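You operate a simulated robot arm through the tools that you are given. There is no shell and no other tool. Be economical: measure what you need, move in short steps, check, and stop when the job is done.

Carry out the task below with a simulated two-armed robot. There is one attempt and no reset: what you move stays moved.

## Task
Wipe up the spill on the top of the packing table with the striped cloth and put it back.
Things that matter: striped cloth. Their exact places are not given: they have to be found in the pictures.

Only the result counts: the job must be done as asked and must still hold three seconds after the hand-in. Knocking over, shifting, dropping, spilling or breaking anything else fails it. Flat cloth is picked up by pressing the open fingertips on it (5 to 10 N) and closing them slowly along it; thin cloth reads only 2 to 8 mm in the jaws.

## Robot
Two 7-joint arms with two-finger grippers on one trunk, on a base that drives. Base frame: it is fixed to the floor where the robot stands at the start and does not move with it; the origin is under the middle of the robot, x ahead of it, y to its left, z up. Units: m, degrees, N and s.
The left shoulder is at the start at [0.197, 0.175, 0.845], the right one opposite. Payload 2.94 kg a hand.
The TCP of each hand is the grasp point between the finger pads, 0.03 m short of the fingertips. In the tool frame z runs along the fingers and y along their closing line. The gripper opens to 0.138 m. The gripper's body begins 0.109 m behind the TCP.
Orientation is told as [roll, pitch, yaw] about the base's x, y, z axes, in that order, counted from this pose: with the fingers straight down and closing along the base's y, the tool's x points along the base's -x, its y along +y and its z along -z.

## Interface
- The arms move only by the tool send_rows. It takes "left_deltas", "right_deltas" or both (then of equal length, played together; a hand with none holds still); each is a list that holds one entry, the list of rows, each a list of 6 numbers: the shift along the tool's x, y, z in cm, then the turn, a rotation vector about the tool's x, y, z in degrees. In form: [[[dx, dy, dz, wx, wy, wz], ...]]. A call has 1 to 20 rows; each row shifts and turns the commanded pose from where the row before left it, along the tool's axes as they then stand. "left_grip" and "right_grip" are, for a hand that has rows, the finger opening in cm, from 0 to 13.8, set as the call begins (left out, the last holds). A row lasts 0.2 s, in which the tool goes at most 0.05 m and 8.6 degrees; a call with a longer step from one row to the next is refused whole, and so is a gripper value outside its range. A pose out of reach is approached as far as the arm can. The call stops where the force on the tool passes 40 N (or 10 N more than at its start, if that is more) or the arm is blocked; 0.2 s more then pass. Each finger halts on what it meets, pressing with about 43 N; the grip force reading is that of the motor and also rises with nothing between the fingers. The clock runs only during rows and for 0.2 s after the last one: add rows that do not move to give the fingers time. It gives the time, the measured TCP pose, the force on the tool (base axes), the opening and the grip force at its end, in the units of the frame above (readings bear some noise), with the torque about the TCP (base axes, N m) and any sound that the robot's microphone picked up.
- Cameras (640 x 400 px; columns grow to the right, rows downward): "scene" is now at [0.4185, 0.0347, 1.2782]; the picture's right is [0.69, -0.73, -0.02], its down [-0.60, -0.55, -0.57] and it looks along [0.41, 0.40, -0.82] (base axes); focal length 275 px, centre (320, 200). "left" rides on the left gripper at [0.071, -0.019, -0.146] in its tool frame; the picture's right is [0.26, 0.97, 0.00], its down [-0.85, 0.23, -0.48] and it looks along [-0.46, 0.12, 0.88] (tool axes); focal length 280 px, centre (320, 200). "right" rides on the right gripper at [0.071, 0.019, -0.146] in its tool frame; the picture's right is [-0.26, 0.97, 0.00], its down [-0.85, -0.23, -0.48] and it looks along [-0.46, -0.12, 0.88] (tool axes); focal length 280 px, centre (320, 200).
- grab_frame(camera): a new picture of that camera. The clock stands still meanwhile.
- lift_body(by): slides the trunk up (or, below 0, down) by that many m; the arms and the scene camera ride with it, the base frame stays. It gives what a move gives, with no picture.
- roll_base(legs): drives the robot by 1 to 6 legs, each [ahead, turn to the left] in m and degrees, along the robot's own axes; the way and the turn of a leg run together, so that a leg with both is an arc; at most 1.5 m and 180 degrees a leg. The arms and the cameras ride along, it lands a little off, and it stops where it bumps. It gives what a move gives.
- head_to(pan, tilt): turns the head with the scene camera to pan (to the left, within 120 degrees either way) and tilt (down, from -29 to 69), counted from straight ahead of the robot. It gives what a move gives.
- point_at(camera, pixels): there is no depth. For up to 12 entries [column, row, z] of the newest picture of that camera ("zoom" is the newest enlarged one), the place [x, y] in the base frame at which the ray of that pixel passes the height z, good to about 0.002 m, but the place of the scene camera against the robot may be out by one fixed shift of up to 0.025 m in any direction. The clock stands still meanwhile.
- close_up(camera, box): a new picture of the part [left, top, right, bottom] of that camera's present view, enlarged. The clock stands still meanwhile.
- close_job(): hands the job in; it is judged then, once.

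Go step by step. Measure first, check grasps and placings, and put right what went wrong. The budget is 80 turns and 78 pictures, counting those below and the enlarged ones. Unless the task says otherwise, let go and move clear before handing in, and close with one line.

The tools are called after ">>>" by a JSON object that holds its "name" and its "arguments". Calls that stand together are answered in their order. send_rows: Moves the arms, as the interface text tells. Its arguments: {"type":"object","properties":{"left_deltas":{"type":"array"},"left_grip":{"type":"number"},"right_deltas":{"type":"array"},"right_grip":{"type":"number"}},"required":[]} The other tools are called the same way: lift_body (by) slides the trunk up or down; roll_base (legs) drives the base; head_to (pan, tilt) turns the head that bears the scene camera; grab_frame (camera) takes a picture; point_at (camera, pixels) gives the place at which the rays of pixels pass given heights; close_up (camera, box) takes an enlarged picture of a part of a camera's view; close_job () hands the job in.

At the start:

```text
clock: 0.0
left_tcp_pos: [0.5248, 0.4365, 0.9796]
left_orientation: [-0.1, 0.0, 0.0]
left_wrist_force: [0.4, 0.6, -0.3]
left_wrist_torque: [0.0, 0.0, 0.01]
left_grip_width: 0.1382
left_grasp_force: 0.0
right_tcp_pos: [0.5897, -0.0032, 0.9226]
right_orientation: [-0.2, 0.0, 0.0]
right_wrist_force: [-0.1, 0.1, 0.6]
right_wrist_torque: [0.02, -0.03, -0.01]
right_grip_width: 0.138
right_grasp_force: 0.1
trunk travel left (down, up): [-0.025, 0.709]
robot x, y, heading: [-0.0023, 0.0018, 0.0]
head pan, tilt: [43.3, 53.9]
```

scene: 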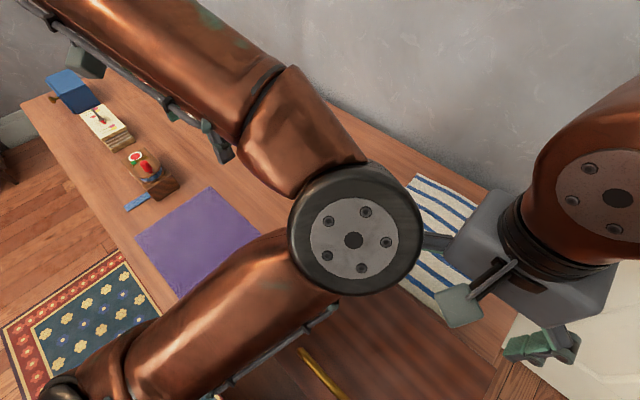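
right: 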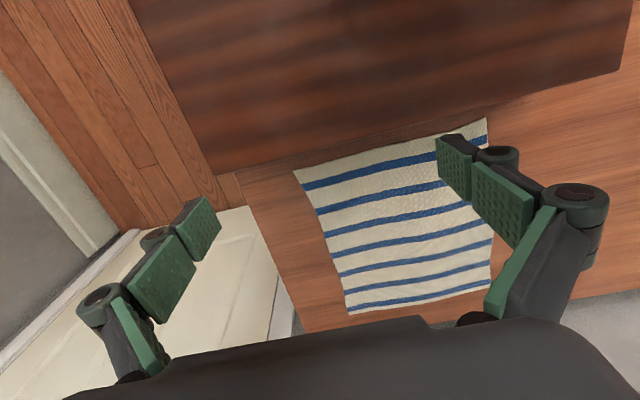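
left: 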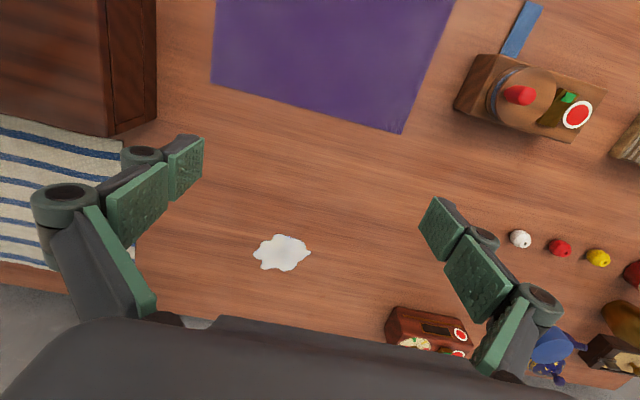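

The left view shows a white spill at about (282,253); the striped cloth lies to its right, close behind a dark cabinet. I'll first find the table height by comparing views.

>>> {"name": "point_at", "arguments": {"camera": "left", "pixels": [[403, 133, 0.6], [403, 133, 0.7], [403, 133, 0.8], [211, 82, 0.7], [282, 253, 0.6], [282, 253, 0.7], [282, 253, 0.8], [122, 145, 0.7], [135, 258, 0.6], [135, 258, 0.7], [135, 258, 0.8]]}}

>>> {"name": "point_at", "arguments": {"camera": "scene", "pixels": [[210, 187, 0.6], [210, 187, 0.7], [210, 187, 0.8], [262, 235, 0.7], [135, 237, 0.7], [417, 175, 0.6], [417, 175, 0.7], [417, 175, 0.8]]}}

>>> {"name": "point_at", "arguments": {"camera": "right", "pixels": [[490, 292, 0.6], [490, 292, 0.7], [490, 292, 0.8], [348, 313, 0.7], [294, 170, 0.7], [487, 118, 0.7]]}}

>>> {"name": "head_to", "arguments": {"pan": 20, "tilt": 50}}

>>> {"name": "grab_frame", "arguments": {"camera": "scene"}}

```text
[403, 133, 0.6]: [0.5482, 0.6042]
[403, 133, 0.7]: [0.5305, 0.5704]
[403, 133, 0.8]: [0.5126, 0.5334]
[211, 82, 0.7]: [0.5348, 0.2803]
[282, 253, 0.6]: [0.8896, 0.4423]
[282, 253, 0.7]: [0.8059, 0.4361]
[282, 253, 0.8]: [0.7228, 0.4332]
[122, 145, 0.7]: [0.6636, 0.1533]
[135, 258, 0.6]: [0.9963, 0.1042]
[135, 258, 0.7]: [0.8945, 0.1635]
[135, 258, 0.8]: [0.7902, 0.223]
```

```text
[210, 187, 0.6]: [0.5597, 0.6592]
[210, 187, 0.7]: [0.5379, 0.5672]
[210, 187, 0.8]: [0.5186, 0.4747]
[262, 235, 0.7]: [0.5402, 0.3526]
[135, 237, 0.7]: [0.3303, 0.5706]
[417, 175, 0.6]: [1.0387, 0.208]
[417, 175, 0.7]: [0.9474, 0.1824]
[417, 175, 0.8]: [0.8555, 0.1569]
```

```text
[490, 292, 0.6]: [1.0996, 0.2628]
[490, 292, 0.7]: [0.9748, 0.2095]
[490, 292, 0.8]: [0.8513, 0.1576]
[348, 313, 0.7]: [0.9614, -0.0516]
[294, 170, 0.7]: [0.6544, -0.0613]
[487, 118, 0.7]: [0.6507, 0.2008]
```

```text
clock: 0.9
left_tcp_pos: [0.5001, 0.4356, 0.9883]
left_orientation: [-0.1, -1.5, 0.0]
left_wrist_force: [-0.6, -0.1, 0.0]
left_wrist_torque: [-0.01, -0.08, 0.02]
left_grip_width: 0.1381
left_grasp_force: 0.1
right_tcp_pos: [0.5669, -0.005, 0.934]
right_orientation: [-0.1, -1.5, 0.0]
right_wrist_force: [-0.5, 0.8, -0.1]
right_wrist_torque: [-0.04, -0.07, -0.04]
right_grip_width: 0.1377
right_grasp_force: 0.0
trunk travel left (down, up): [-0.025, 0.709]
robot x, y, heading: [0.0018, 0.0006, -0.2]
head pan, tilt: [20.0, 50.0]
```

```text
74 pictures are left
```

scene: 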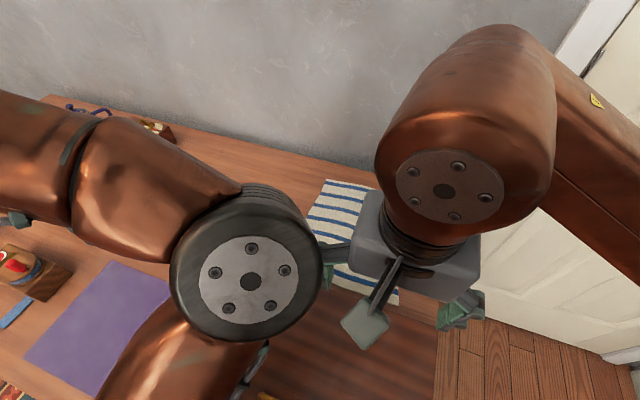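

The views agree on a table top at z≈0.70. That puts the cloth at about x 0.65–0.97, y −0.05–0.20, the spill at about (0.806, 0.436), and the cabinet top at about 0.81 reaching x≈0.605. I'll move the left hand ahead for a closer look at the cloth's left edge and the spill.

>>> {"name": "send_rows", "arguments": {"left_deltas": [[[-4, -2, 0, 0, 0, 0], [-4, -2, 0, 0, 0, 0], [-4, -2, 0, 0, 0, 0], [-3, -2, 0, 0, 0, 0], [0, -2, 0, 0, 0, 0], [0, 0, 0, 0, 0, 0], [0, 0, 0, 0, 0, 0]]]}}

>>> {"name": "grab_frame", "arguments": {"camera": "left"}}

>>> {"name": "grab_frame", "arguments": {"camera": "scene"}}

```text
clock: 1.5
left_tcp_pos: [0.5351, 0.3978, 1.0083]
left_orientation: [-0.2, -4.2, -0.2]
left_wrist_force: [0.0, -0.6, -0.4]
left_wrist_torque: [0.06, 0.03, 0.0]
left_grip_width: 0.1381
left_grasp_force: 0.0
right_tcp_pos: [0.5419, -0.0177, 0.9597]
right_orientation: [1.2, -3.0, -2.5]
right_wrist_force: [138.9, -82.8, 62.9]
right_wrist_torque: [15.4, 27.73, 2.24]
right_grip_width: 0.1379
right_grasp_force: 0.0
trunk travel left (down, up): [-0.025, 0.709]
robot x, y, heading: [0.0064, 0.0039, 0.2]
head pan, tilt: [20.0, 50.0]
stopped in row 3 (right hand): the force on the tool passed its limit at 54 N (the readings are from after the stop); the commanded pose is now the measured one
```

```text
73 pictures are left
```

left: 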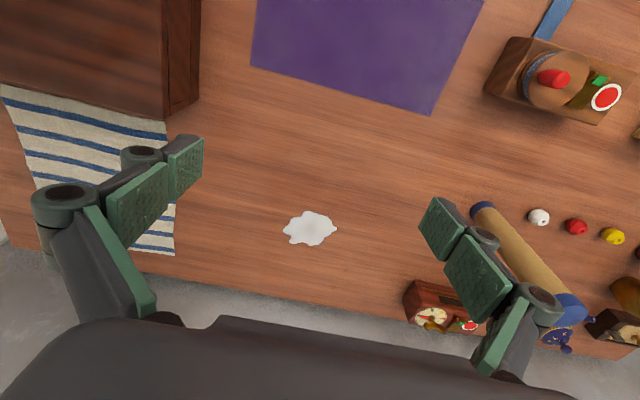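

```text
72 pictures are left
```

scene: 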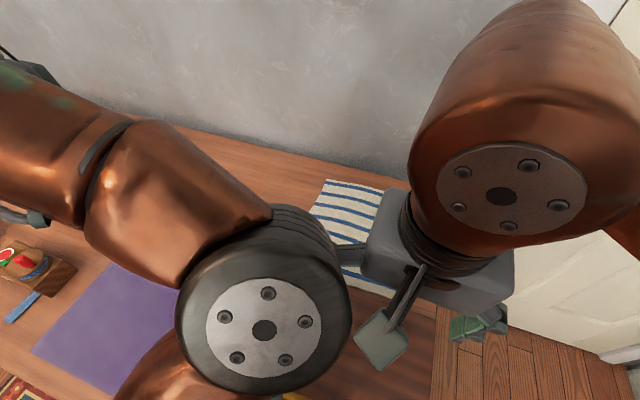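

The two arms touched: the right hand reads 139 N and, in the scene view, presses against the left elbow near (345,255). I'll back the right hand away along the push, to the right and a little ahead.

>>> {"name": "send_rows", "arguments": {"right_deltas": [[[-1, -2, 0, 0, 0, 0], [-1, -3, 0, 0, 0, 0], [0, -3, 0, 0, 0, 0], [0, -3, 0, 0, 0, 0], [0, -3, 0, 0, 0, 0], [0, 0, 0, 0, 0, 0]]]}}

>>> {"name": "grab_frame", "arguments": {"camera": "scene"}}

```text
clock: 2.9
left_tcp_pos: [0.5531, 0.4005, 0.998]
left_orientation: [-0.3, -2.7, 0.1]
left_wrist_force: [-0.3, -0.2, 0.6]
left_wrist_torque: [-0.02, -0.03, -0.02]
left_grip_width: 0.1379
left_grasp_force: 0.0
right_tcp_pos: [0.5672, -0.149, 0.9449]
right_orientation: [0.0, -2.6, 0.0]
right_wrist_force: [0.2, -0.1, 0.2]
right_wrist_torque: [0.02, 0.01, 0.01]
right_grip_width: 0.1379
right_grasp_force: 0.0
trunk travel left (down, up): [-0.025, 0.709]
robot x, y, heading: [0.0017, 0.0018, 0.1]
head pan, tilt: [20.0, 50.0]
```

```text
71 pictures are left
```

scene: 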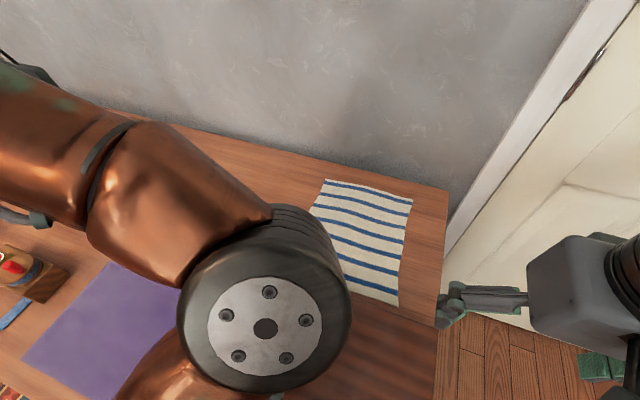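

The forces are gone and the cloth is now clear at scene (315–412, 180–305). Both hands show a shared pitch of about −2.6°, so I'll hold still for a moment to see whether that settles.

>>> {"name": "send_rows", "arguments": {"right_deltas": [[[0, 0, 0, 0, 0, 0], [0, 0, 0, 0, 0, 0], [0, 0, 0, 0, 0, 0], [0, 0, 0, 0, 0, 0], [0, 0, 0, 0, 0, 0], [0, 0, 0, 0, 0, 0], [0, 0, 0, 0, 0, 0], [0, 0, 0, 0, 0, 0]]]}}

>>> {"name": "head_to", "arguments": {"pan": 0, "tilt": 69}}

>>> {"name": "grab_frame", "arguments": {"camera": "scene"}}

>>> {"name": "grab_frame", "arguments": {"camera": "right"}}

```text
clock: 4.7
left_tcp_pos: [0.5531, 0.3998, 0.9987]
left_orientation: [-0.3, -2.6, 0.0]
left_wrist_force: [0.2, -0.2, -0.5]
left_wrist_torque: [0.0, 0.03, -0.01]
left_grip_width: 0.1378
left_grasp_force: 0.2
right_tcp_pos: [0.5679, -0.1487, 0.9453]
right_orientation: [0.0, -2.5, -0.1]
right_wrist_force: [-0.4, 0.1, -0.5]
right_wrist_torque: [0.05, 0.03, 0.02]
right_grip_width: 0.1381
right_grasp_force: 0.1
trunk travel left (down, up): [-0.025, 0.709]
robot x, y, heading: [0.0, 0.0017, 0.1]
head pan, tilt: [20.0, 50.0]
```

```text
clock: 5.5
left_tcp_pos: [0.5531, 0.3999, 0.9977]
left_orientation: [-0.3, -2.7, 0.0]
left_wrist_force: [0.5, 0.2, 0.4]
left_wrist_torque: [0.01, 0.01, -0.01]
left_grip_width: 0.138
left_grasp_force: 0.0
right_tcp_pos: [0.5682, -0.1492, 0.9449]
right_orientation: [-0.1, -2.6, -0.1]
right_wrist_force: [0.8, -0.5, 0.8]
right_wrist_torque: [0.03, -0.01, -0.02]
right_grip_width: 0.1377
right_grasp_force: 0.0
trunk travel left (down, up): [-0.025, 0.709]
robot x, y, heading: [0.0033, -0.0024, 0.1]
head pan, tilt: [0.0, 68.8]
```

```text
70 pictures are left
```

scene: 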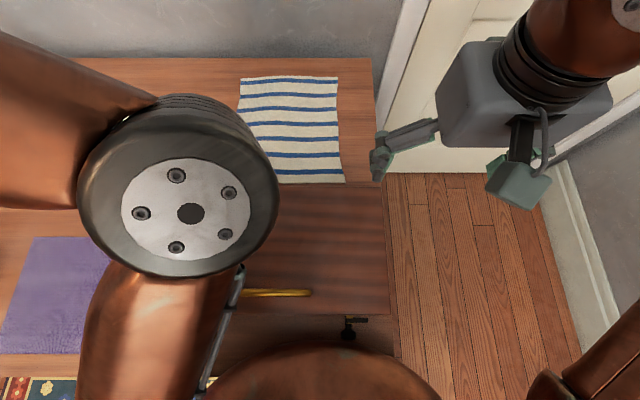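

```text
69 pictures are left
```

right: 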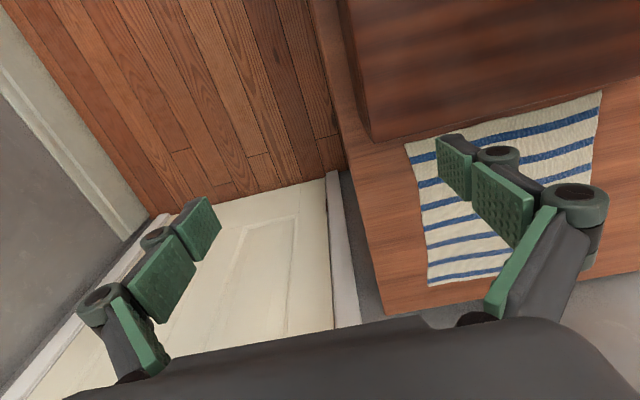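

Everything is steady, and the right camera shows the whole cloth with a narrow gap to the cabinet. I'll move the right hand further right and bring the left hand over the cloth's left edge, upright again, at about z 0.92.

>>> {"name": "send_rows", "arguments": {"left_deltas": [[[0, 0, 0, 0, 2.6, 0], [0, 0, 0, 0, 0, 0], [0, 0, 0, 0, 0, 0], [-3.2, -3, 0.2, 0, 0, 0], [-3.2, -3, 0.5, 0, 0, 0], [-3.2, -3, 1.5, 0, 0, 0], [-3.2, -3, 1.5, 0, 0, 0], [-3.2, -3, 2, 0, 0, 0], [-3.2, -3, 2, 0, 0, 0], [0, 0, 0, 0, 0, 0], [0, 0, 0, 0, 0, 0]]], "right_deltas": [[[0, -3, 0, 0, 0, 0], [0, -3, 0, 0, 0, 0], [0, -3, 0, 0, 0, 0], [0, -3, 0, 0, 0, 0], [0, -3, 0, 0, 0, 0], [0, 0, 0, 0, 0, 0], [0, 0, 0, 0, 0, 0], [0, 0, 0, 0, 0, 0], [0, 0, 0, 0, 0, 0], [0, 0, 0, 0, 0, 0], [0, 0, 0, 0, 0, 0]]]}}

>>> {"name": "grab_frame", "arguments": {"camera": "left"}}

>>> {"name": "grab_frame", "arguments": {"camera": "scene"}}

```text
clock: 7.9
left_tcp_pos: [0.746, 0.2188, 0.9222]
left_orientation: [-0.3, 0.0, 0.1]
left_wrist_force: [0.2, -0.9, -0.1]
left_wrist_torque: [-0.01, 0.03, -0.02]
left_grip_width: 0.1381
left_grasp_force: 0.0
right_tcp_pos: [0.5661, -0.2978, 0.9464]
right_orientation: [0.1, -2.7, -0.1]
right_wrist_force: [-0.2, 0.4, -0.3]
right_wrist_torque: [-0.01, 0.0, -0.04]
right_grip_width: 0.1381
right_grasp_force: 0.2
trunk travel left (down, up): [-0.025, 0.709]
robot x, y, heading: [0.0021, 0.0014, 0.2]
head pan, tilt: [0.0, 68.8]
```

```text
68 pictures are left
```

left: 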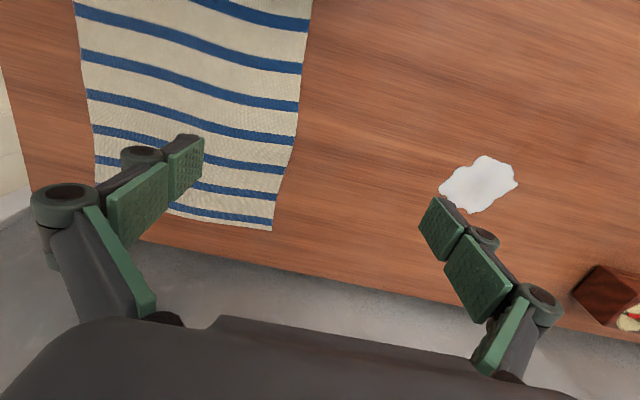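

```text
67 pictures are left
```

scene: 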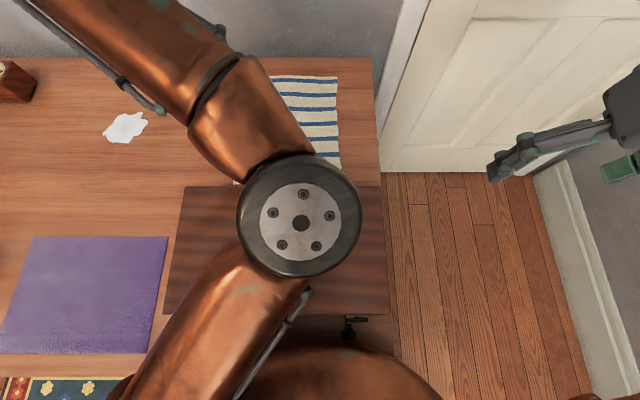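

Now the left camera sees the far-left cloth corner at (271,230), the left edge from (310,20) to (285,165), and the spill at (439–518, 156–213). I'll locate them.

>>> {"name": "point_at", "arguments": {"camera": "left", "pixels": [[271, 230, 0.7], [285, 165, 0.7], [297, 105, 0.7], [308, 35, 0.7], [96, 180, 0.7], [75, 10, 0.7], [439, 190, 0.7], [518, 182, 0.7], [487, 156, 0.7], [473, 213, 0.7], [575, 292, 0.7]]}}

>>> {"name": "point_at", "arguments": {"camera": "scene", "pixels": [[102, 129, 0.7], [147, 122, 0.7], [125, 111, 0.7], [120, 142, 0.7], [338, 77, 0.7], [341, 168, 0.7], [28, 85, 0.7]]}}

```text
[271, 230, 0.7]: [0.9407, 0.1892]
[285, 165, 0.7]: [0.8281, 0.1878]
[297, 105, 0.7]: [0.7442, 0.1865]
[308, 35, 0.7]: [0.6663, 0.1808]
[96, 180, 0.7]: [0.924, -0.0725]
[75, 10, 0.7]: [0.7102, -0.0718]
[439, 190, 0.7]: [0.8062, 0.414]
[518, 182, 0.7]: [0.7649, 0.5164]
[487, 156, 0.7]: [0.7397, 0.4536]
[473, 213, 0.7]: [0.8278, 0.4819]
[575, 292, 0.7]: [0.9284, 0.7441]
```

```text
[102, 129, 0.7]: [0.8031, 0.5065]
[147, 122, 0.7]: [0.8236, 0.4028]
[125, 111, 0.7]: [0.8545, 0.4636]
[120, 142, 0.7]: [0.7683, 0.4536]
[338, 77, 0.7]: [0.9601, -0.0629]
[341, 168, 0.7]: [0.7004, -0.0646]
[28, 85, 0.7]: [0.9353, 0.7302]
```

Triangulating the spill from the two left views gives a table height nearer 0.742. Corrected for that, the cloth is x 0.66–0.91, y −0.04–0.19, and the spill is x 0.73–0.81, y 0.39–0.48. I'll narrow the left fingers to 4 cm and come down just above the cloth near its left edge.

>>> {"name": "send_rows", "arguments": {"left_deltas": [[[-1, -2.1, 0, 0, 0, 0], [-1, -2.1, 0, 0, 0, 0], [-1, -2.1, 0, 0, 0, 0], [0, 0, 0, 0, 0, 0], [0, 0, 0, 0, 0, 0], [0, 0, 2.5, 0, 0, 0], [0, 0, 2.5, 0, 0, 0], [0, 0, 2.5, 0, 0, 0], [0, 0, 2, 0, 0, 0], [0, 0, 1.5, 0, 0, 0], [0, 0, 0, 0, 0, 0], [0, 0, 0, 0, 0, 0]]], "left_grip": 4}}

>>> {"name": "grab_frame", "arguments": {"camera": "left"}}

>>> {"name": "grab_frame", "arguments": {"camera": "right"}}

```text
clock: 10.7
left_tcp_pos: [0.7262, 0.1536, 0.8647]
left_orientation: [-1.0, -5.5, 0.4]
left_wrist_force: [-1.6, -2.5, 1.5]
left_wrist_torque: [0.28, -0.15, 0.04]
left_grip_width: 0.0398
left_grasp_force: 0.0
right_tcp_pos: [0.5066, -0.304, 0.9632]
right_orientation: [0.2, -6.1, -0.1]
right_wrist_force: [-3.4, -2.7, 2.6]
right_wrist_torque: [0.26, -0.35, 0.06]
right_grip_width: 0.1379
right_grasp_force: 0.2
trunk travel left (down, up): [-0.025, 0.709]
robot x, y, heading: [-0.0016, 0.0017, 0.0]
head pan, tilt: [0.0, 68.8]
stopped in row 12 (left hand): the arm was blocked; the commanded pose is now the measured one
```

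```text
66 pictures are left
```

left: 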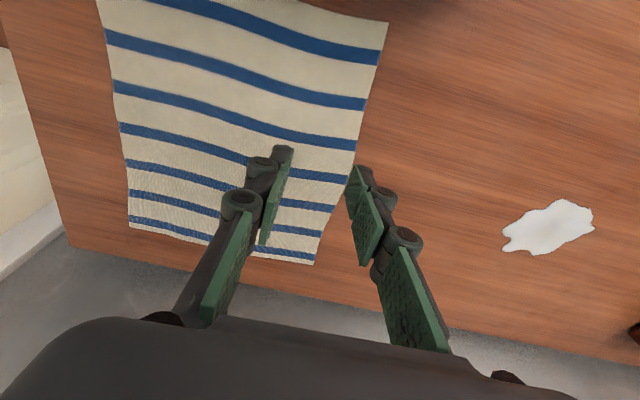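

```text
65 pictures are left
```

right: 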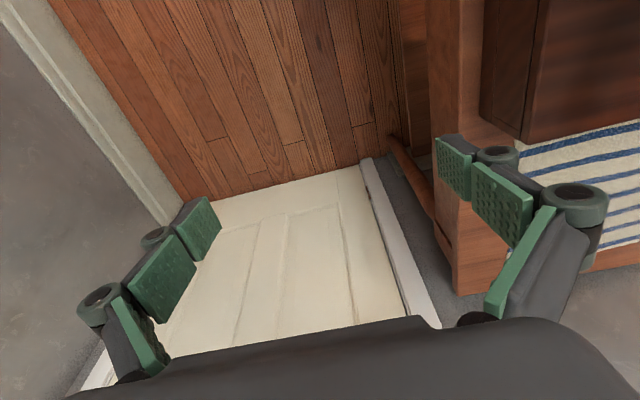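

The arm was blocked: both hands pitched about −6°, so the robot is tilting back, most likely because the left elbow is resting on the cabinet. I'll raise the trunk so the elbow comes well above the cabinet, then look.

>>> {"name": "lift_body", "arguments": {"by": 0.3}}

>>> {"name": "grab_frame", "arguments": {"camera": "scene"}}

>>> {"name": "grab_frame", "arguments": {"camera": "left"}}

```text
clock: 11.8
left_tcp_pos: [0.7222, 0.1502, 0.9436]
left_orientation: [0.5, -7.0, -2.0]
left_wrist_force: [-0.1, -2.0, -1.3]
left_wrist_torque: [0.17, 0.0, -0.01]
left_grip_width: 0.04
left_grasp_force: 0.0
right_tcp_pos: [0.4972, -0.2999, 1.0324]
right_orientation: [0.6, -8.4, -0.4]
right_wrist_force: [-1.4, -0.1, -1.0]
right_wrist_torque: [0.01, -0.14, 0.0]
right_grip_width: 0.138
right_grasp_force: 0.0
trunk travel left (down, up): [-0.086, 0.648]
robot x, y, heading: [0.001, -0.0001, 0.1]
head pan, tilt: [0.0, 68.8]
stopped: the arm was blocked; the commanded pose is now the measured one
```

```text
64 pictures are left
```

scene: 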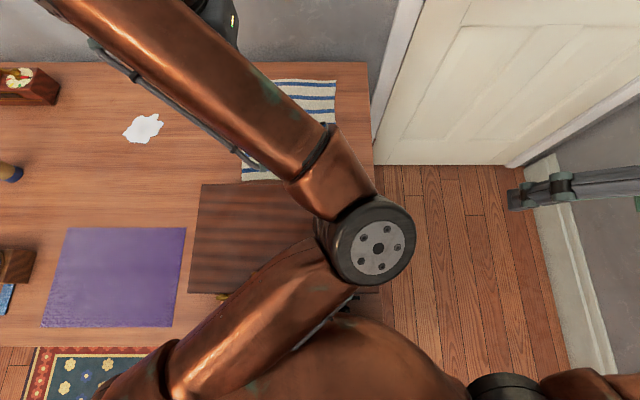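

```text
63 pictures are left
```

left: 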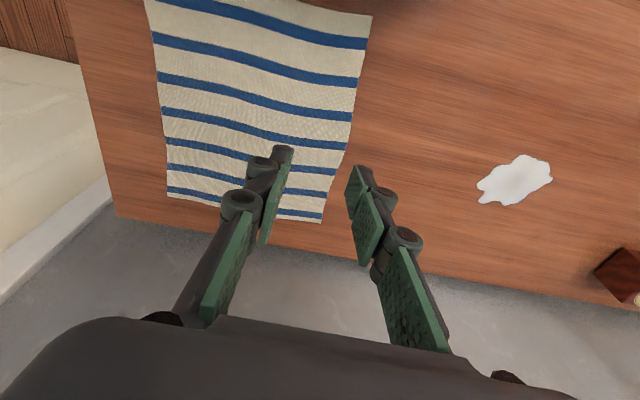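

The lift was blocked too after only 6 cm, and the tilt is now about −8°. The left elbow has swung over the right end of the cabinet, at scene (378,245). I'll raise the left hand and bring it back left to free the arm, then look from both sides.

>>> {"name": "send_rows", "arguments": {"left_deltas": [[[0, 0, -2.5, 0, 0, 0], [0, 0, -2.5, 0, 0, 0], [0, 2, -2.5, 0, 0, 0], [0, 3, -2, 0, 0, 0], [0, 3, -1, 0, 0, 0], [0, 3, 0, 0, 0, 0], [0, 3, 0, 0, 0, 0], [0, 0, 0, 0, 0, 0], [0, 0, 0, 0, 0, 0]]]}}

>>> {"name": "grab_frame", "arguments": {"camera": "scene"}}

>>> {"name": "grab_frame", "arguments": {"camera": "right"}}

```text
clock: 12.1
left_tcp_pos: [0.6333, 0.1684, 1.0083]
left_orientation: [-0.9, -13.1, -0.2]
left_wrist_force: [0.9, 1.4, -1.8]
left_wrist_torque: [0.03, 0.12, 0.06]
left_grip_width: 0.0399
left_grasp_force: 0.0
right_tcp_pos: [0.4043, -0.2923, 1.059]
right_orientation: [2.4, -15.7, -0.5]
right_wrist_force: [2.0, 0.7, 0.4]
right_wrist_torque: [0.01, 0.12, 0.01]
right_grip_width: 0.1379
right_grasp_force: 0.1
trunk travel left (down, up): [-0.086, 0.648]
robot x, y, heading: [0.0007, 0.0017, 0.0]
head pan, tilt: [0.0, 68.8]
stopped in row 1 (left hand): the arm was blocked; the commanded pose is now the measured one
```

```text
62 pictures are left
```

scene: 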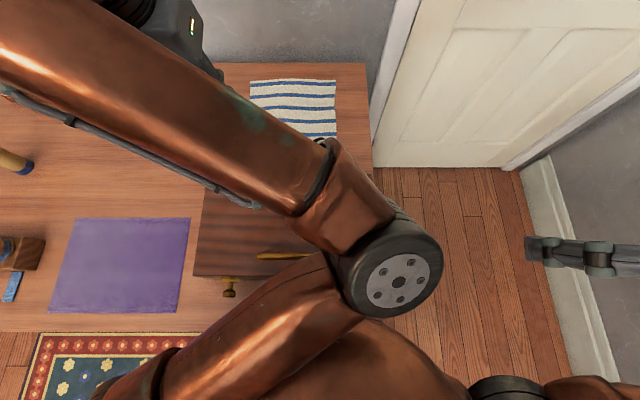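

```text
61 pictures are left
```

right: 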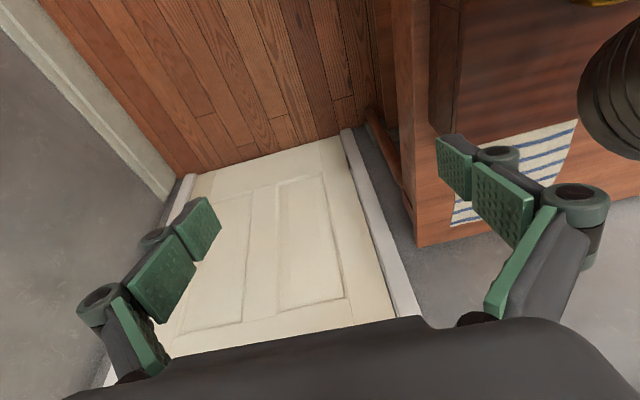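

Both hands tilt further back (right −15.7°), so something under the arms is tipping rather than the hand being blocked. Before moving again I'll work out the scene camera's actual position from its rays.

>>> {"name": "point_at", "arguments": {"camera": "scene", "pixels": [[320, 200, 0.7], [320, 200, 0.9], [20, 200, 0.7], [20, 200, 0.9], [320, 20, 0.7], [320, 20, 0.9], [336, 80, 0.742], [250, 80, 0.742]]}}

>>> {"name": "grab_frame", "arguments": {"camera": "left"}}

```text
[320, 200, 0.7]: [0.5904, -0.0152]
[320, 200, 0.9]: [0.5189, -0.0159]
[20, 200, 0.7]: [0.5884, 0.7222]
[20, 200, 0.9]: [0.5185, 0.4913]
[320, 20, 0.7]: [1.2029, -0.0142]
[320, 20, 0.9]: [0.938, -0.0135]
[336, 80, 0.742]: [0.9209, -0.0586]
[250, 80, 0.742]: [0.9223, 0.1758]
```

```text
60 pictures are left
```

left: 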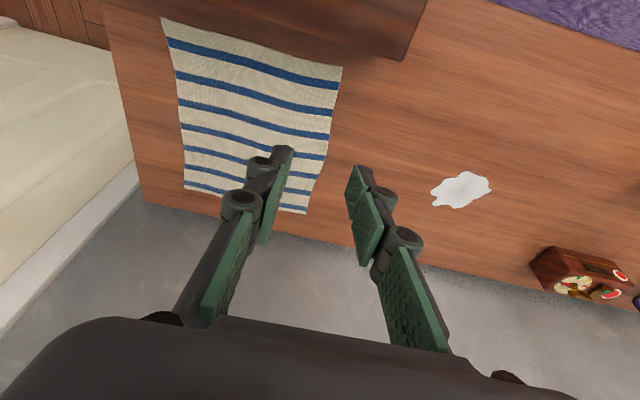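

The camera hasn't tilted (the cloth projects to the same place), so only the arm mounts lean back. I'll hold still briefly to see whether this is static or still moving.

>>> {"name": "send_rows", "arguments": {"left_deltas": [[[0, 0, 0, 0, 0, 0], [0, 0, 0, 0, 0, 0]]]}}

```text
clock: 12.6
left_tcp_pos: [0.6744, 0.1463, 0.9834]
left_orientation: [-0.2, -9.5, -2.5]
left_wrist_force: [-2.0, 0.8, -3.3]
left_wrist_torque: [-0.09, -0.22, 0.0]
left_grip_width: 0.0401
left_grasp_force: 0.1
right_tcp_pos: [0.4508, -0.2996, 1.046]
right_orientation: [0.3, -11.3, -0.4]
right_wrist_force: [-1.9, 0.0, 1.0]
right_wrist_torque: [0.02, -0.22, -0.04]
right_grip_width: 0.1379
right_grasp_force: 0.0
trunk travel left (down, up): [-0.086, 0.648]
robot x, y, heading: [-0.0017, -0.0025, 0.1]
head pan, tilt: [0.0, 68.8]
stopped in row 2 (left hand): the arm was blocked; the commanded pose is now the measured one
```

It is springing back toward upright (right −15.7° to −11.3°), so this is a sway. I'll ease the left hand forward and left, which should carry the elbow away from the body.

>>> {"name": "send_rows", "arguments": {"left_deltas": [[[-1, 2, 0, 0, 0, 0], [-1, 3, 0, 0, 0, 0], [-1, 3, 0, 0, 0, 0], [-1, 3, 0, 0, 0, 0]]]}}

>>> {"name": "grab_frame", "arguments": {"camera": "scene"}}

```text
clock: 13.1
left_tcp_pos: [0.5736, 0.1818, 1.0411]
left_orientation: [-2.9, -17.1, -0.4]
left_wrist_force: [-6.2, 8.5, 13.7]
left_wrist_torque: [-0.95, -0.42, -0.2]
left_grip_width: 0.04
left_grasp_force: 0.1
right_tcp_pos: [0.3526, -0.2898, 1.0583]
right_orientation: [3.5, -16.8, -1.5]
right_wrist_force: [0.2, -1.1, 5.1]
right_wrist_torque: [0.12, 0.22, 0.06]
right_grip_width: 0.138
right_grasp_force: 0.3
trunk travel left (down, up): [-0.086, 0.648]
robot x, y, heading: [0.0015, -0.001, 0.0]
head pan, tilt: [0.0, 68.8]
stopped in row 2 (left hand): the arm was blocked; the commanded pose is now the measured one
```

```text
59 pictures are left
```

scene: 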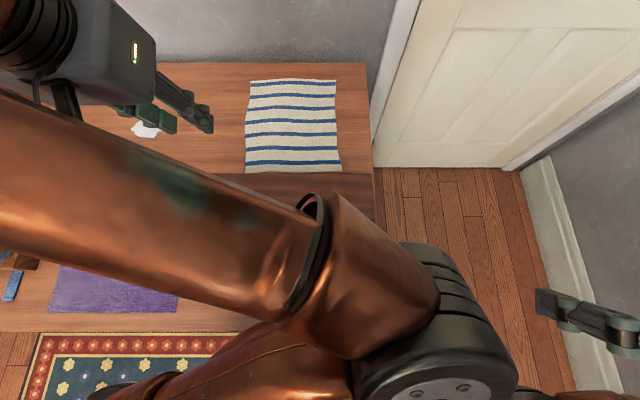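

The sway grew to −17°, so moving during it feeds it. I'll give it time with a harmless head command and read the poses.

>>> {"name": "head_to", "arguments": {"pan": 0, "tilt": 60}}

>>> {"name": "head_to", "arguments": {"pan": 0, "tilt": 62}}

>>> {"name": "head_to", "arguments": {"pan": 0, "tilt": 60}}

>>> {"name": "grab_frame", "arguments": {"camera": "scene"}}

```text
clock: 13.8
left_tcp_pos: [0.6264, 0.1732, 1.0214]
left_orientation: [-1.8, -13.9, -1.8]
left_wrist_force: [-0.7, 0.4, -1.3]
left_wrist_torque: [-0.11, -0.21, -0.03]
left_grip_width: 0.0401
left_grasp_force: 0.1
right_tcp_pos: [0.399, -0.2917, 1.0559]
right_orientation: [3.0, -15.1, -1.0]
right_wrist_force: [-1.4, 0.2, -0.3]
right_wrist_torque: [-0.02, -0.19, -0.02]
right_grip_width: 0.138
right_grasp_force: 0.0
trunk travel left (down, up): [-0.086, 0.648]
robot x, y, heading: [-0.0033, -0.0002, 0.2]
head pan, tilt: [0.0, 60.0]
```

```text
clock: 14.4
left_tcp_pos: [0.5712, 0.1719, 1.044]
left_orientation: [-1.4, -17.1, -2.0]
left_wrist_force: [2.8, -0.9, 0.4]
left_wrist_torque: [0.15, 0.35, 0.02]
left_grip_width: 0.0401
left_grasp_force: 0.0
right_tcp_pos: [0.3406, -0.2912, 1.0672]
right_orientation: [2.8, -18.6, -0.7]
right_wrist_force: [1.6, -0.8, 0.5]
right_wrist_torque: [0.0, 0.31, 0.07]
right_grip_width: 0.1379
right_grasp_force: 0.2
trunk travel left (down, up): [-0.086, 0.648]
robot x, y, heading: [0.0008, 0.0007, 0.1]
head pan, tilt: [0.0, 62.0]
```

```text
clock: 15.1
left_tcp_pos: [0.6056, 0.1669, 1.0287]
left_orientation: [-0.4, -14.9, -3.1]
left_wrist_force: [-1.3, 1.5, 0.7]
left_wrist_torque: [-0.04, -0.02, -0.01]
left_grip_width: 0.0403
left_grasp_force: 0.0
right_tcp_pos: [0.373, -0.2928, 1.067]
right_orientation: [2.4, -17.7, -0.4]
right_wrist_force: [0.5, 0.3, -0.6]
right_wrist_torque: [0.01, 0.02, 0.01]
right_grip_width: 0.1377
right_grasp_force: 0.0
trunk travel left (down, up): [-0.086, 0.648]
robot x, y, heading: [0.0019, 0.0006, 0.3]
head pan, tilt: [0.0, 60.0]
```

```text
58 pictures are left
```

scene: 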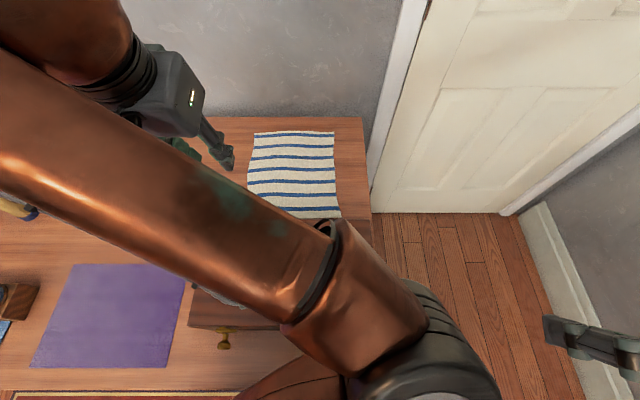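

The motion is now damping around the last reset pose (about −16.5°): each stop while swaying reset the command to the leaned pose. I'll let it settle fully before setting the hands upright again.

>>> {"name": "send_rows", "arguments": {"right_deltas": [[[0, 0, 0, 0, 0, 0], [0, 0, 0, 0, 0, 0], [0, 0, 0, 0, 0, 0], [0, 0, 0, 0, 0, 0], [0, 0, 0, 0, 0, 0], [0, 0, 0, 0, 0, 0], [0, 0, 0, 0, 0, 0], [0, 0, 0, 0, 0, 0], [0, 0, 0, 0, 0, 0], [0, 0, 0, 0, 0, 0], [0, 0, 0, 0, 0, 0], [0, 0, 0, 0, 0, 0]]]}}

>>> {"name": "grab_frame", "arguments": {"camera": "right"}}

```text
clock: 17.6
left_tcp_pos: [0.6008, 0.1641, 1.0296]
left_orientation: [0.0, -15.0, -3.2]
left_wrist_force: [-0.2, -0.4, 0.2]
left_wrist_torque: [0.01, 0.02, 0.04]
left_grip_width: 0.0399
left_grasp_force: 0.1
right_tcp_pos: [0.3652, -0.2962, 1.066]
right_orientation: [1.7, -17.7, -0.4]
right_wrist_force: [0.0, 0.3, 0.4]
right_wrist_torque: [0.0, -0.05, -0.01]
right_grip_width: 0.1377
right_grasp_force: 0.1
trunk travel left (down, up): [-0.086, 0.648]
robot x, y, heading: [-0.0019, 0.0008, -0.0]
head pan, tilt: [0.0, 60.0]
```

```text
57 pictures are left
```

right: 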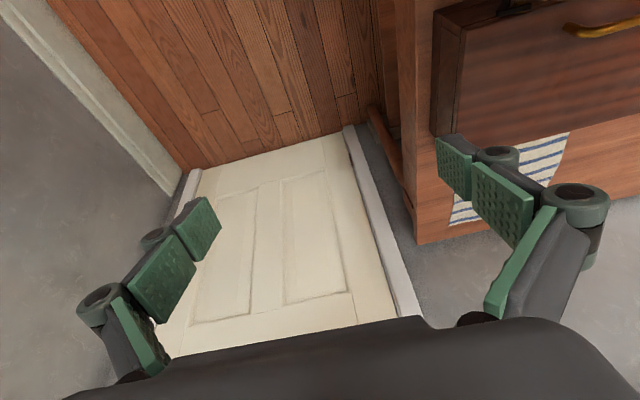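

It has settled with near-zero forces. Now I'll gently turn both hands upright, right hand outward and left hand leftward, which carries the left elbow away from the middle.

>>> {"name": "send_rows", "arguments": {"right_deltas": [[[0, -1, 0, 0, 2.5, 0], [0, -1.5, 0, 0, 2.5, 0], [0, -1.5, 0, 0, 2.5, 0], [0, -1.5, 0, 0, 2.5, 0], [0, -1.5, 0, 0, 2.5, 0], [0, -1.5, 0, 0, 2.5, 0], [0, -1, 0, 0, 2.5, 0], [0, 0, 0, 0, 0, 0], [0, 0, 0, 0, 0, 0], [0, 0, 0, 0, 0, 0]]], "left_deltas": [[[0, 0.5, 0, 0, 2, 0], [0, 1, 0, 0, 2, 0], [0, 1.5, 0, 0, 2, 0], [0, 2, 0, 0, 2, 0], [0, 2, 0, 0, 2, 0], [0, 2, 0, 0, 2, 0], [0, 2, 0, 0, 2, 0], [0, 2, 0, 0, 1, 1], [0, 1, 0, 0, 0, 1], [0, 0, 0, 0, 0, 1]]]}}

>>> {"name": "grab_frame", "arguments": {"camera": "scene"}}

```text
clock: 19.9
left_tcp_pos: [0.6106, 0.3044, 1.0281]
left_orientation: [-0.1, 0.0, -6.3]
left_wrist_force: [-0.5, 0.3, 0.2]
left_wrist_torque: [-0.01, -0.03, 0.0]
left_grip_width: 0.04
left_grasp_force: 0.1
right_tcp_pos: [0.4028, -0.3178, 1.0004]
right_orientation: [1.5, 0.1, -0.1]
right_wrist_force: [0.5, -0.1, -0.9]
right_wrist_torque: [0.02, 0.03, 0.01]
right_grip_width: 0.1381
right_grasp_force: 0.1
right hand out of reach, approached as far as the arm can: row 1, 2, 3, 4, 5, 6, 7
trunk travel left (down, up): [-0.086, 0.648]
robot x, y, heading: [0.0018, -0.0017, 0.0]
head pan, tilt: [0.0, 60.0]
```

```text
56 pictures are left
```

scene: 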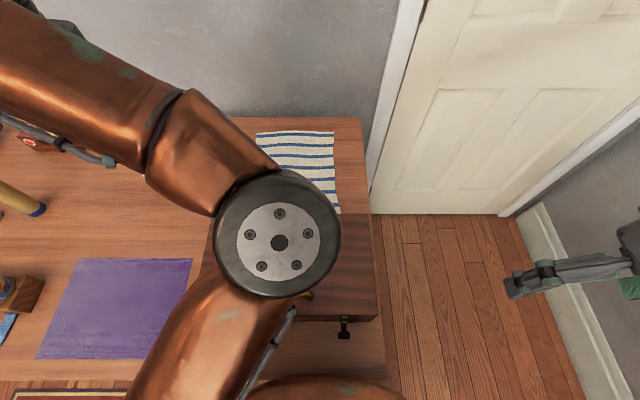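

All is normal again: upright hands, no forces, and the cabinet looks in place. With nothing touching, I'll raise the trunk so the left elbow stays high while the hand works low.

>>> {"name": "lift_body", "arguments": {"by": 0.25}}

>>> {"name": "grab_frame", "arguments": {"camera": "scene"}}

```text
clock: 22.4
left_tcp_pos: [0.6073, 0.3044, 1.2783]
left_orientation: [0.1, 0.0, -6.2]
left_wrist_force: [1.0, -0.7, -0.1]
left_wrist_torque: [0.0, 0.03, 0.01]
left_grip_width: 0.0402
left_grasp_force: 0.1
right_tcp_pos: [0.4047, -0.3166, 1.2488]
right_orientation: [1.3, 0.0, 0.0]
right_wrist_force: [0.1, -0.6, -0.1]
right_wrist_torque: [0.01, -0.04, -0.01]
right_grip_width: 0.1383
right_grasp_force: 0.0
trunk travel left (down, up): [-0.336, 0.398]
robot x, y, heading: [-0.0011, 0.0014, 0.0]
head pan, tilt: [0.0, 60.0]
```

```text
55 pictures are left
```

scene: 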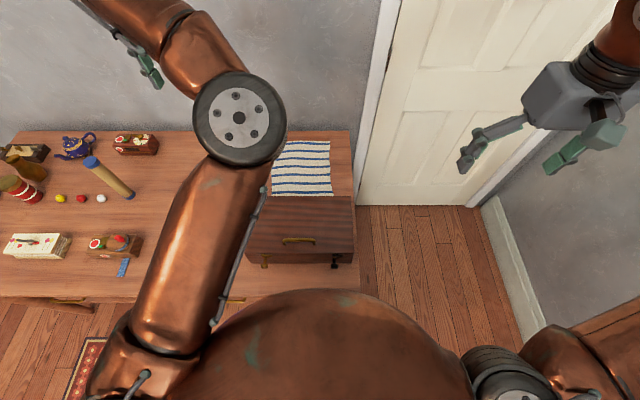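

The trunk is up 25 cm and the elbow is well above the cabinet, which is a low shelf on legs with a brass handle. I'll bring the left hand forward and down to z≈0.95 over the cloth's left edge, squaring the yaw.

>>> {"name": "send_rows", "arguments": {"left_deltas": [[[0, 0, 0, 0, 0, -2], [0, 0, 0, 0, 0, -2], [0, 0, 0, 0, 0, -2.2], [-1.7, -1.5, 2, 0, 0, 0], [-1.7, -1.5, 3, 0, 0, 0], [-1.7, -1.5, 3.5, 0, 0, 0], [-1.7, -1.5, 3.5, 0, 0, 0], [-1.7, -1.5, 3.5, 0, 0, 0], [-1.7, -1.5, 3.5, 0, 0, 0], [-1.7, -1.5, 3.5, 0, 0, 0], [-1.7, -1.5, 3.5, 0, 0, 0], [-1.7, -1.5, 3.5, 0, 0, 0], [-1.5, -1.4, 3.5, 0, 0, 0], [0, 0, 0, 0, 0, 0], [0, 0, 0, 0, 0, 0]]]}}

>>> {"name": "grab_frame", "arguments": {"camera": "left"}}

>>> {"name": "grab_frame", "arguments": {"camera": "scene"}}

```text
clock: 25.6
left_tcp_pos: [0.7795, 0.1533, 0.9491]
left_orientation: [-0.1, 0.1, 0.0]
left_wrist_force: [0.4, 0.5, 0.2]
left_wrist_torque: [-0.02, 0.02, 0.02]
left_grip_width: 0.04
left_grasp_force: 0.0
right_tcp_pos: [0.4037, -0.317, 1.2495]
right_orientation: [1.3, 0.0, 0.0]
right_wrist_force: [0.8, -0.7, 0.0]
right_wrist_torque: [-0.01, 0.0, 0.02]
right_grip_width: 0.1381
right_grasp_force: 0.0
trunk travel left (down, up): [-0.336, 0.398]
robot x, y, heading: [0.0008, 0.0018, -0.2]
head pan, tilt: [0.0, 60.0]
```

```text
54 pictures are left
```

left: 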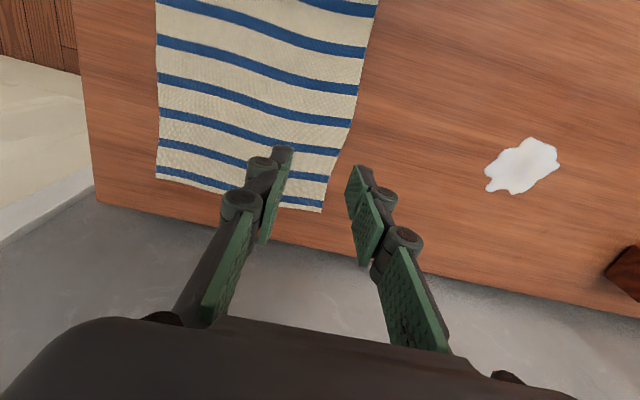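

```text
53 pictures are left
```

scene: 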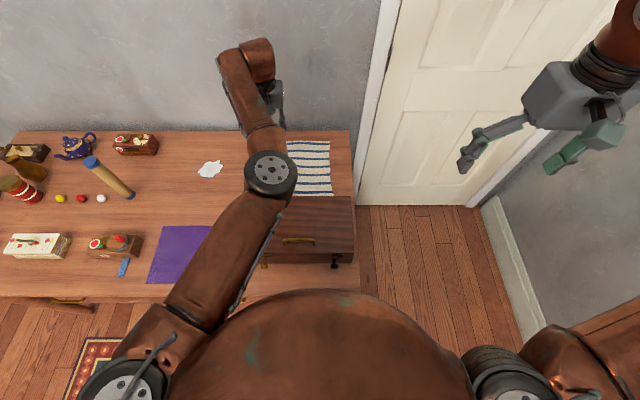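

There's no tilt this time. I want to know how high the left elbow hangs over the shelf before going lower, so I'll roll the right hand's camera to look left at it.

>>> {"name": "send_rows", "arguments": {"right_deltas": [[[0, 0, 0, -6, 0, 0], [0, 0, 0, -6, 0, 0], [0, 0, 0, -6, 0, 0], [0, 0, 0, -6, 0, 0], [0, 0, 0, -6, 0, 0], [0, 0, 0, -6, 0, 0], [0, 0, 0, -6, 0, 0], [0, 0, 0, -6, 0, 0], [0, 0, 0, -6, 0, 0], [0, 0, 0, -6, 0, 0], [0, 0, 0, 0, 0, 0]]]}}

>>> {"name": "grab_frame", "arguments": {"camera": "right"}}

```text
clock: 28.0
left_tcp_pos: [0.7783, 0.1549, 0.95]
left_orientation: [-0.1, -0.2, 0.0]
left_wrist_force: [-0.5, 0.1, -0.3]
left_wrist_torque: [-0.05, -0.02, 0.01]
left_grip_width: 0.0399
left_grasp_force: 0.1
right_tcp_pos: [0.4026, -0.3175, 1.2513]
right_orientation: [58.9, -0.3, -0.4]
right_wrist_force: [-1.1, 0.3, -0.4]
right_wrist_torque: [-0.07, -0.05, -0.02]
right_grip_width: 0.138
right_grasp_force: 0.1
trunk travel left (down, up): [-0.336, 0.398]
robot x, y, heading: [0.0014, -0.0016, 0.1]
head pan, tilt: [0.0, 60.0]
```

```text
52 pictures are left
```

right: 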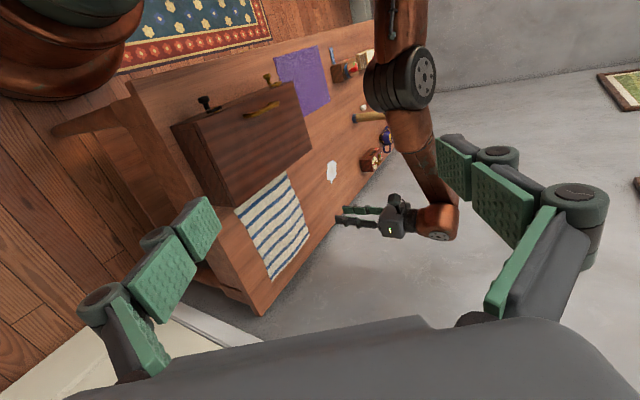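

The right camera now shows the left arm side-on: the elbow at (410,75) is far above the shelf, so the way down is clear. I'll lower the left hand to z≈0.80.

>>> {"name": "send_rows", "arguments": {"left_deltas": [[[0, 0, 2, 0, 0, 0], [0, 0, 3, 0, 0, 0], [0, 0, 3, 0, 0, 0], [0, 0, 3, 0, 0, 0], [0, 0, 2, 0, 0, 0], [0, 0, 1.5, 0, 0, 0], [0, 0, 0, 0, 0, 0], [0, 0, 0, 0, 0, 0]]]}}

>>> {"name": "grab_frame", "arguments": {"camera": "left"}}

>>> {"name": "grab_frame", "arguments": {"camera": "right"}}

```text
clock: 29.8
left_tcp_pos: [0.7753, 0.1557, 0.8043]
left_orientation: [0.0, 0.0, 0.0]
left_wrist_force: [0.0, -0.4, -2.0]
left_wrist_torque: [-0.02, -0.04, 0.02]
left_grip_width: 0.0401
left_grasp_force: 0.2
right_tcp_pos: [0.4036, -0.3191, 1.251]
right_orientation: [58.9, -0.2, -0.4]
right_wrist_force: [0.1, 0.2, 0.1]
right_wrist_torque: [0.01, 0.01, 0.01]
right_grip_width: 0.1377
right_grasp_force: 0.0
trunk travel left (down, up): [-0.336, 0.398]
robot x, y, heading: [0.0047, 0.0028, 0.1]
head pan, tilt: [0.0, 60.0]
```

```text
51 pictures are left
```

left: 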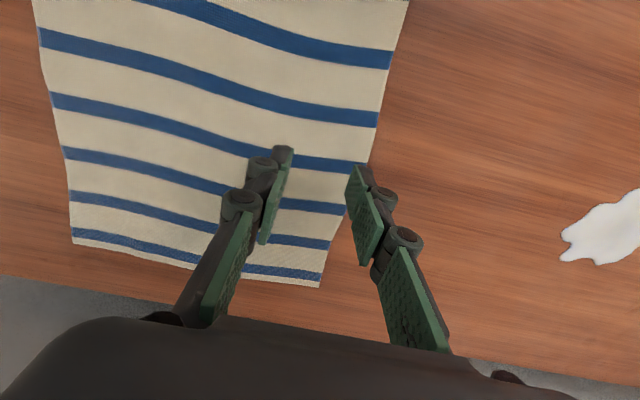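

```text
50 pictures are left
```

right: 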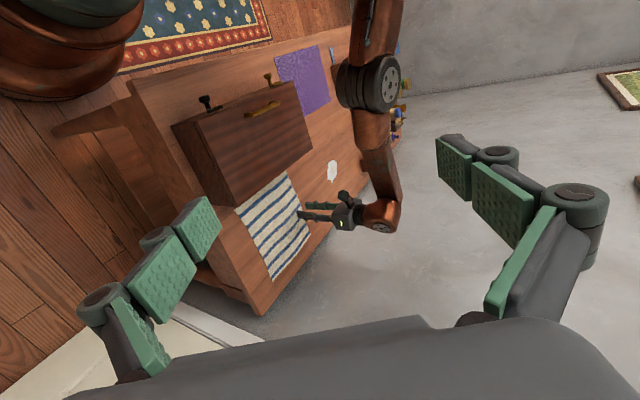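

Fingers are open 4 cm, with the outer tip only about 1.3 cm inside the cloth edge (pixels 357 and 376 at row 175). I'll shift 1 cm inward and go down near contact.

>>> {"name": "send_rows", "arguments": {"left_deltas": [[[0, -1, 0, 0, 0, 0], [0, 0, 0.8, 0, 0, 0], [0, 0, 0.8, 0, 0, 0], [0, 0, 0.6, 0, 0, 0], [0, 0, 0.3, 0, 0, 0], [0, 0, 0.3, 0, 0, 0], [0, 0, 0, 0, 0, 0]]]}}

>>> {"name": "grab_frame", "arguments": {"camera": "left"}}

```text
clock: 31.4
left_tcp_pos: [0.776, 0.1464, 0.7763]
left_orientation: [-0.1, 0.0, -0.1]
left_wrist_force: [0.6, 0.8, 0.2]
left_wrist_torque: [0.02, 0.0, 0.0]
left_grip_width: 0.0399
left_grasp_force: 0.0
right_tcp_pos: [0.4041, -0.3208, 1.2498]
right_orientation: [58.8, -0.2, -0.4]
right_wrist_force: [0.1, -0.6, -0.2]
right_wrist_torque: [-0.01, -0.03, 0.02]
right_grip_width: 0.1381
right_grasp_force: 0.1
trunk travel left (down, up): [-0.336, 0.398]
robot x, y, heading: [0.0006, -0.001, 0.4]
head pan, tilt: [0.0, 60.0]
```

```text
49 pictures are left
```

left: 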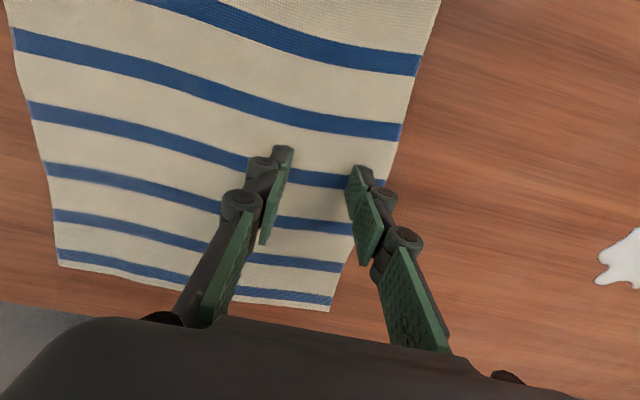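

Still no contact at TCP z 0.776. I'll go on in 2 mm steps until the force shows.

>>> {"name": "send_rows", "arguments": {"left_deltas": [[[0, 0, 0.2, 0, 0, 0], [0, 0, 0.2, 0, 0, 0], [0, 0, 0.2, 0, 0, 0], [0, 0, 0, 0, 0, 0]]]}}

```text
clock: 32.4
left_tcp_pos: [0.777, 0.1454, 0.7707]
left_orientation: [0.0, -0.1, 0.0]
left_wrist_force: [-0.8, -1.0, 3.6]
left_wrist_torque: [0.01, 0.0, 0.02]
left_grip_width: 0.0401
left_grasp_force: 0.1
right_tcp_pos: [0.4044, -0.3184, 1.2511]
right_orientation: [58.9, -0.2, -0.4]
right_wrist_force: [0.4, -0.1, -0.6]
right_wrist_torque: [0.0, -0.04, 0.01]
right_grip_width: 0.1379
right_grasp_force: 0.0
trunk travel left (down, up): [-0.336, 0.398]
robot x, y, heading: [-0.0004, -0.0007, 0.0]
head pan, tilt: [0.0, 60.0]
```

Contact: 3.6 N at z 0.7707. I'll press slightly more.

>>> {"name": "send_rows", "arguments": {"left_deltas": [[[0, 0, 0.1, 0, 0, 0], [0, 0, 0.1, 0, 0, 0], [0, 0, 0, 0, 0, 0]]]}}

```text
clock: 33.2
left_tcp_pos: [0.7779, 0.1462, 0.7706]
left_orientation: [0.0, -0.4, 0.1]
left_wrist_force: [4.4, 0.1, 16.3]
left_wrist_torque: [0.0, -0.07, -0.01]
left_grip_width: 0.0408
left_grasp_force: 0.4
right_tcp_pos: [0.403, -0.3195, 1.2499]
right_orientation: [59.0, -0.2, -0.4]
right_wrist_force: [0.0, -0.4, -0.2]
right_wrist_torque: [-0.02, 0.02, 0.04]
right_grip_width: 0.1379
right_grasp_force: 0.1
trunk travel left (down, up): [-0.336, 0.398]
robot x, y, heading: [0.0005, -0.0032, 0.2]
head pan, tilt: [0.0, 60.0]
```

16 N is a little too much. I'll ease off 1 mm and start closing in small steps.

>>> {"name": "send_rows", "arguments": {"left_deltas": [[[0, 0, -0.1, 0, 0, 0], [0, 0, 0, 0, 0, 0]]]}}

>>> {"name": "send_rows", "arguments": {"left_deltas": [[[0, 0, 0, 0, 0, 0], [0, 0, 0, 0, 0, 0]]], "left_grip": 3}}

>>> {"name": "send_rows", "arguments": {"left_deltas": [[[0, 0, 0, 0, 0, 0], [0, 0, 0, 0, 0, 0]]], "left_grip": 2}}

>>> {"name": "grab_frame", "arguments": {"camera": "left"}}

```text
clock: 33.8
left_tcp_pos: [0.7763, 0.1453, 0.7713]
left_orientation: [0.0, -0.2, 0.0]
left_wrist_force: [4.6, 0.1, 19.5]
left_wrist_torque: [0.07, -0.07, 0.0]
left_grip_width: 0.0409
left_grasp_force: 0.5
right_tcp_pos: [0.4026, -0.3197, 1.2502]
right_orientation: [58.9, -0.2, -0.3]
right_wrist_force: [0.4, -0.2, 0.1]
right_wrist_torque: [0.02, 0.0, 0.02]
right_grip_width: 0.138
right_grasp_force: 0.0
trunk travel left (down, up): [-0.336, 0.398]
robot x, y, heading: [0.0021, 0.0008, 0.2]
head pan, tilt: [0.0, 60.0]
```

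```text
clock: 34.4
left_tcp_pos: [0.7756, 0.1466, 0.7701]
left_orientation: [0.0, -0.1, 0.0]
left_wrist_force: [-0.5, 0.3, 21.1]
left_wrist_torque: [0.12, 0.14, -0.01]
left_grip_width: 0.0303
left_grasp_force: 0.0
right_tcp_pos: [0.403, -0.3194, 1.25]
right_orientation: [59.0, -0.4, -0.3]
right_wrist_force: [-0.1, 0.1, 0.0]
right_wrist_torque: [-0.01, 0.01, 0.0]
right_grip_width: 0.1382
right_grasp_force: 0.0
trunk travel left (down, up): [-0.336, 0.398]
robot x, y, heading: [-0.0005, 0.0058, 0.0]
head pan, tilt: [0.0, 60.0]
```

```text
clock: 35.0
left_tcp_pos: [0.7754, 0.1443, 0.7699]
left_orientation: [0.0, -0.1, 0.0]
left_wrist_force: [-2.1, 1.3, 17.5]
left_wrist_torque: [0.14, 0.11, -0.02]
left_grip_width: 0.0186
left_grasp_force: 0.1
right_tcp_pos: [0.4032, -0.3199, 1.2507]
right_orientation: [58.9, -0.3, -0.4]
right_wrist_force: [-0.2, 0.2, 0.1]
right_wrist_torque: [0.01, -0.04, -0.03]
right_grip_width: 0.1382
right_grasp_force: 0.1
trunk travel left (down, up): [-0.336, 0.398]
robot x, y, heading: [-0.0019, 0.0015, 0.0]
head pan, tilt: [0.0, 60.0]
```

```text
48 pictures are left
```

left: 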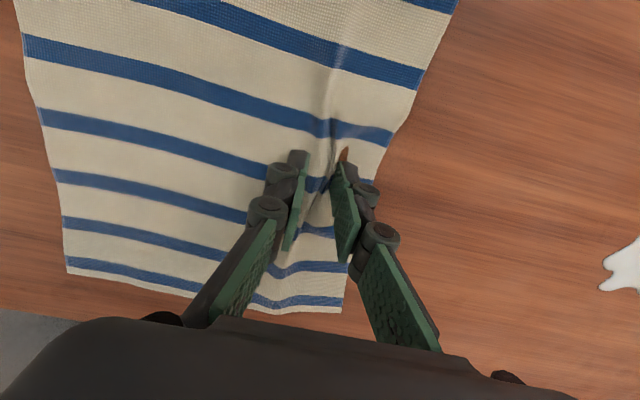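

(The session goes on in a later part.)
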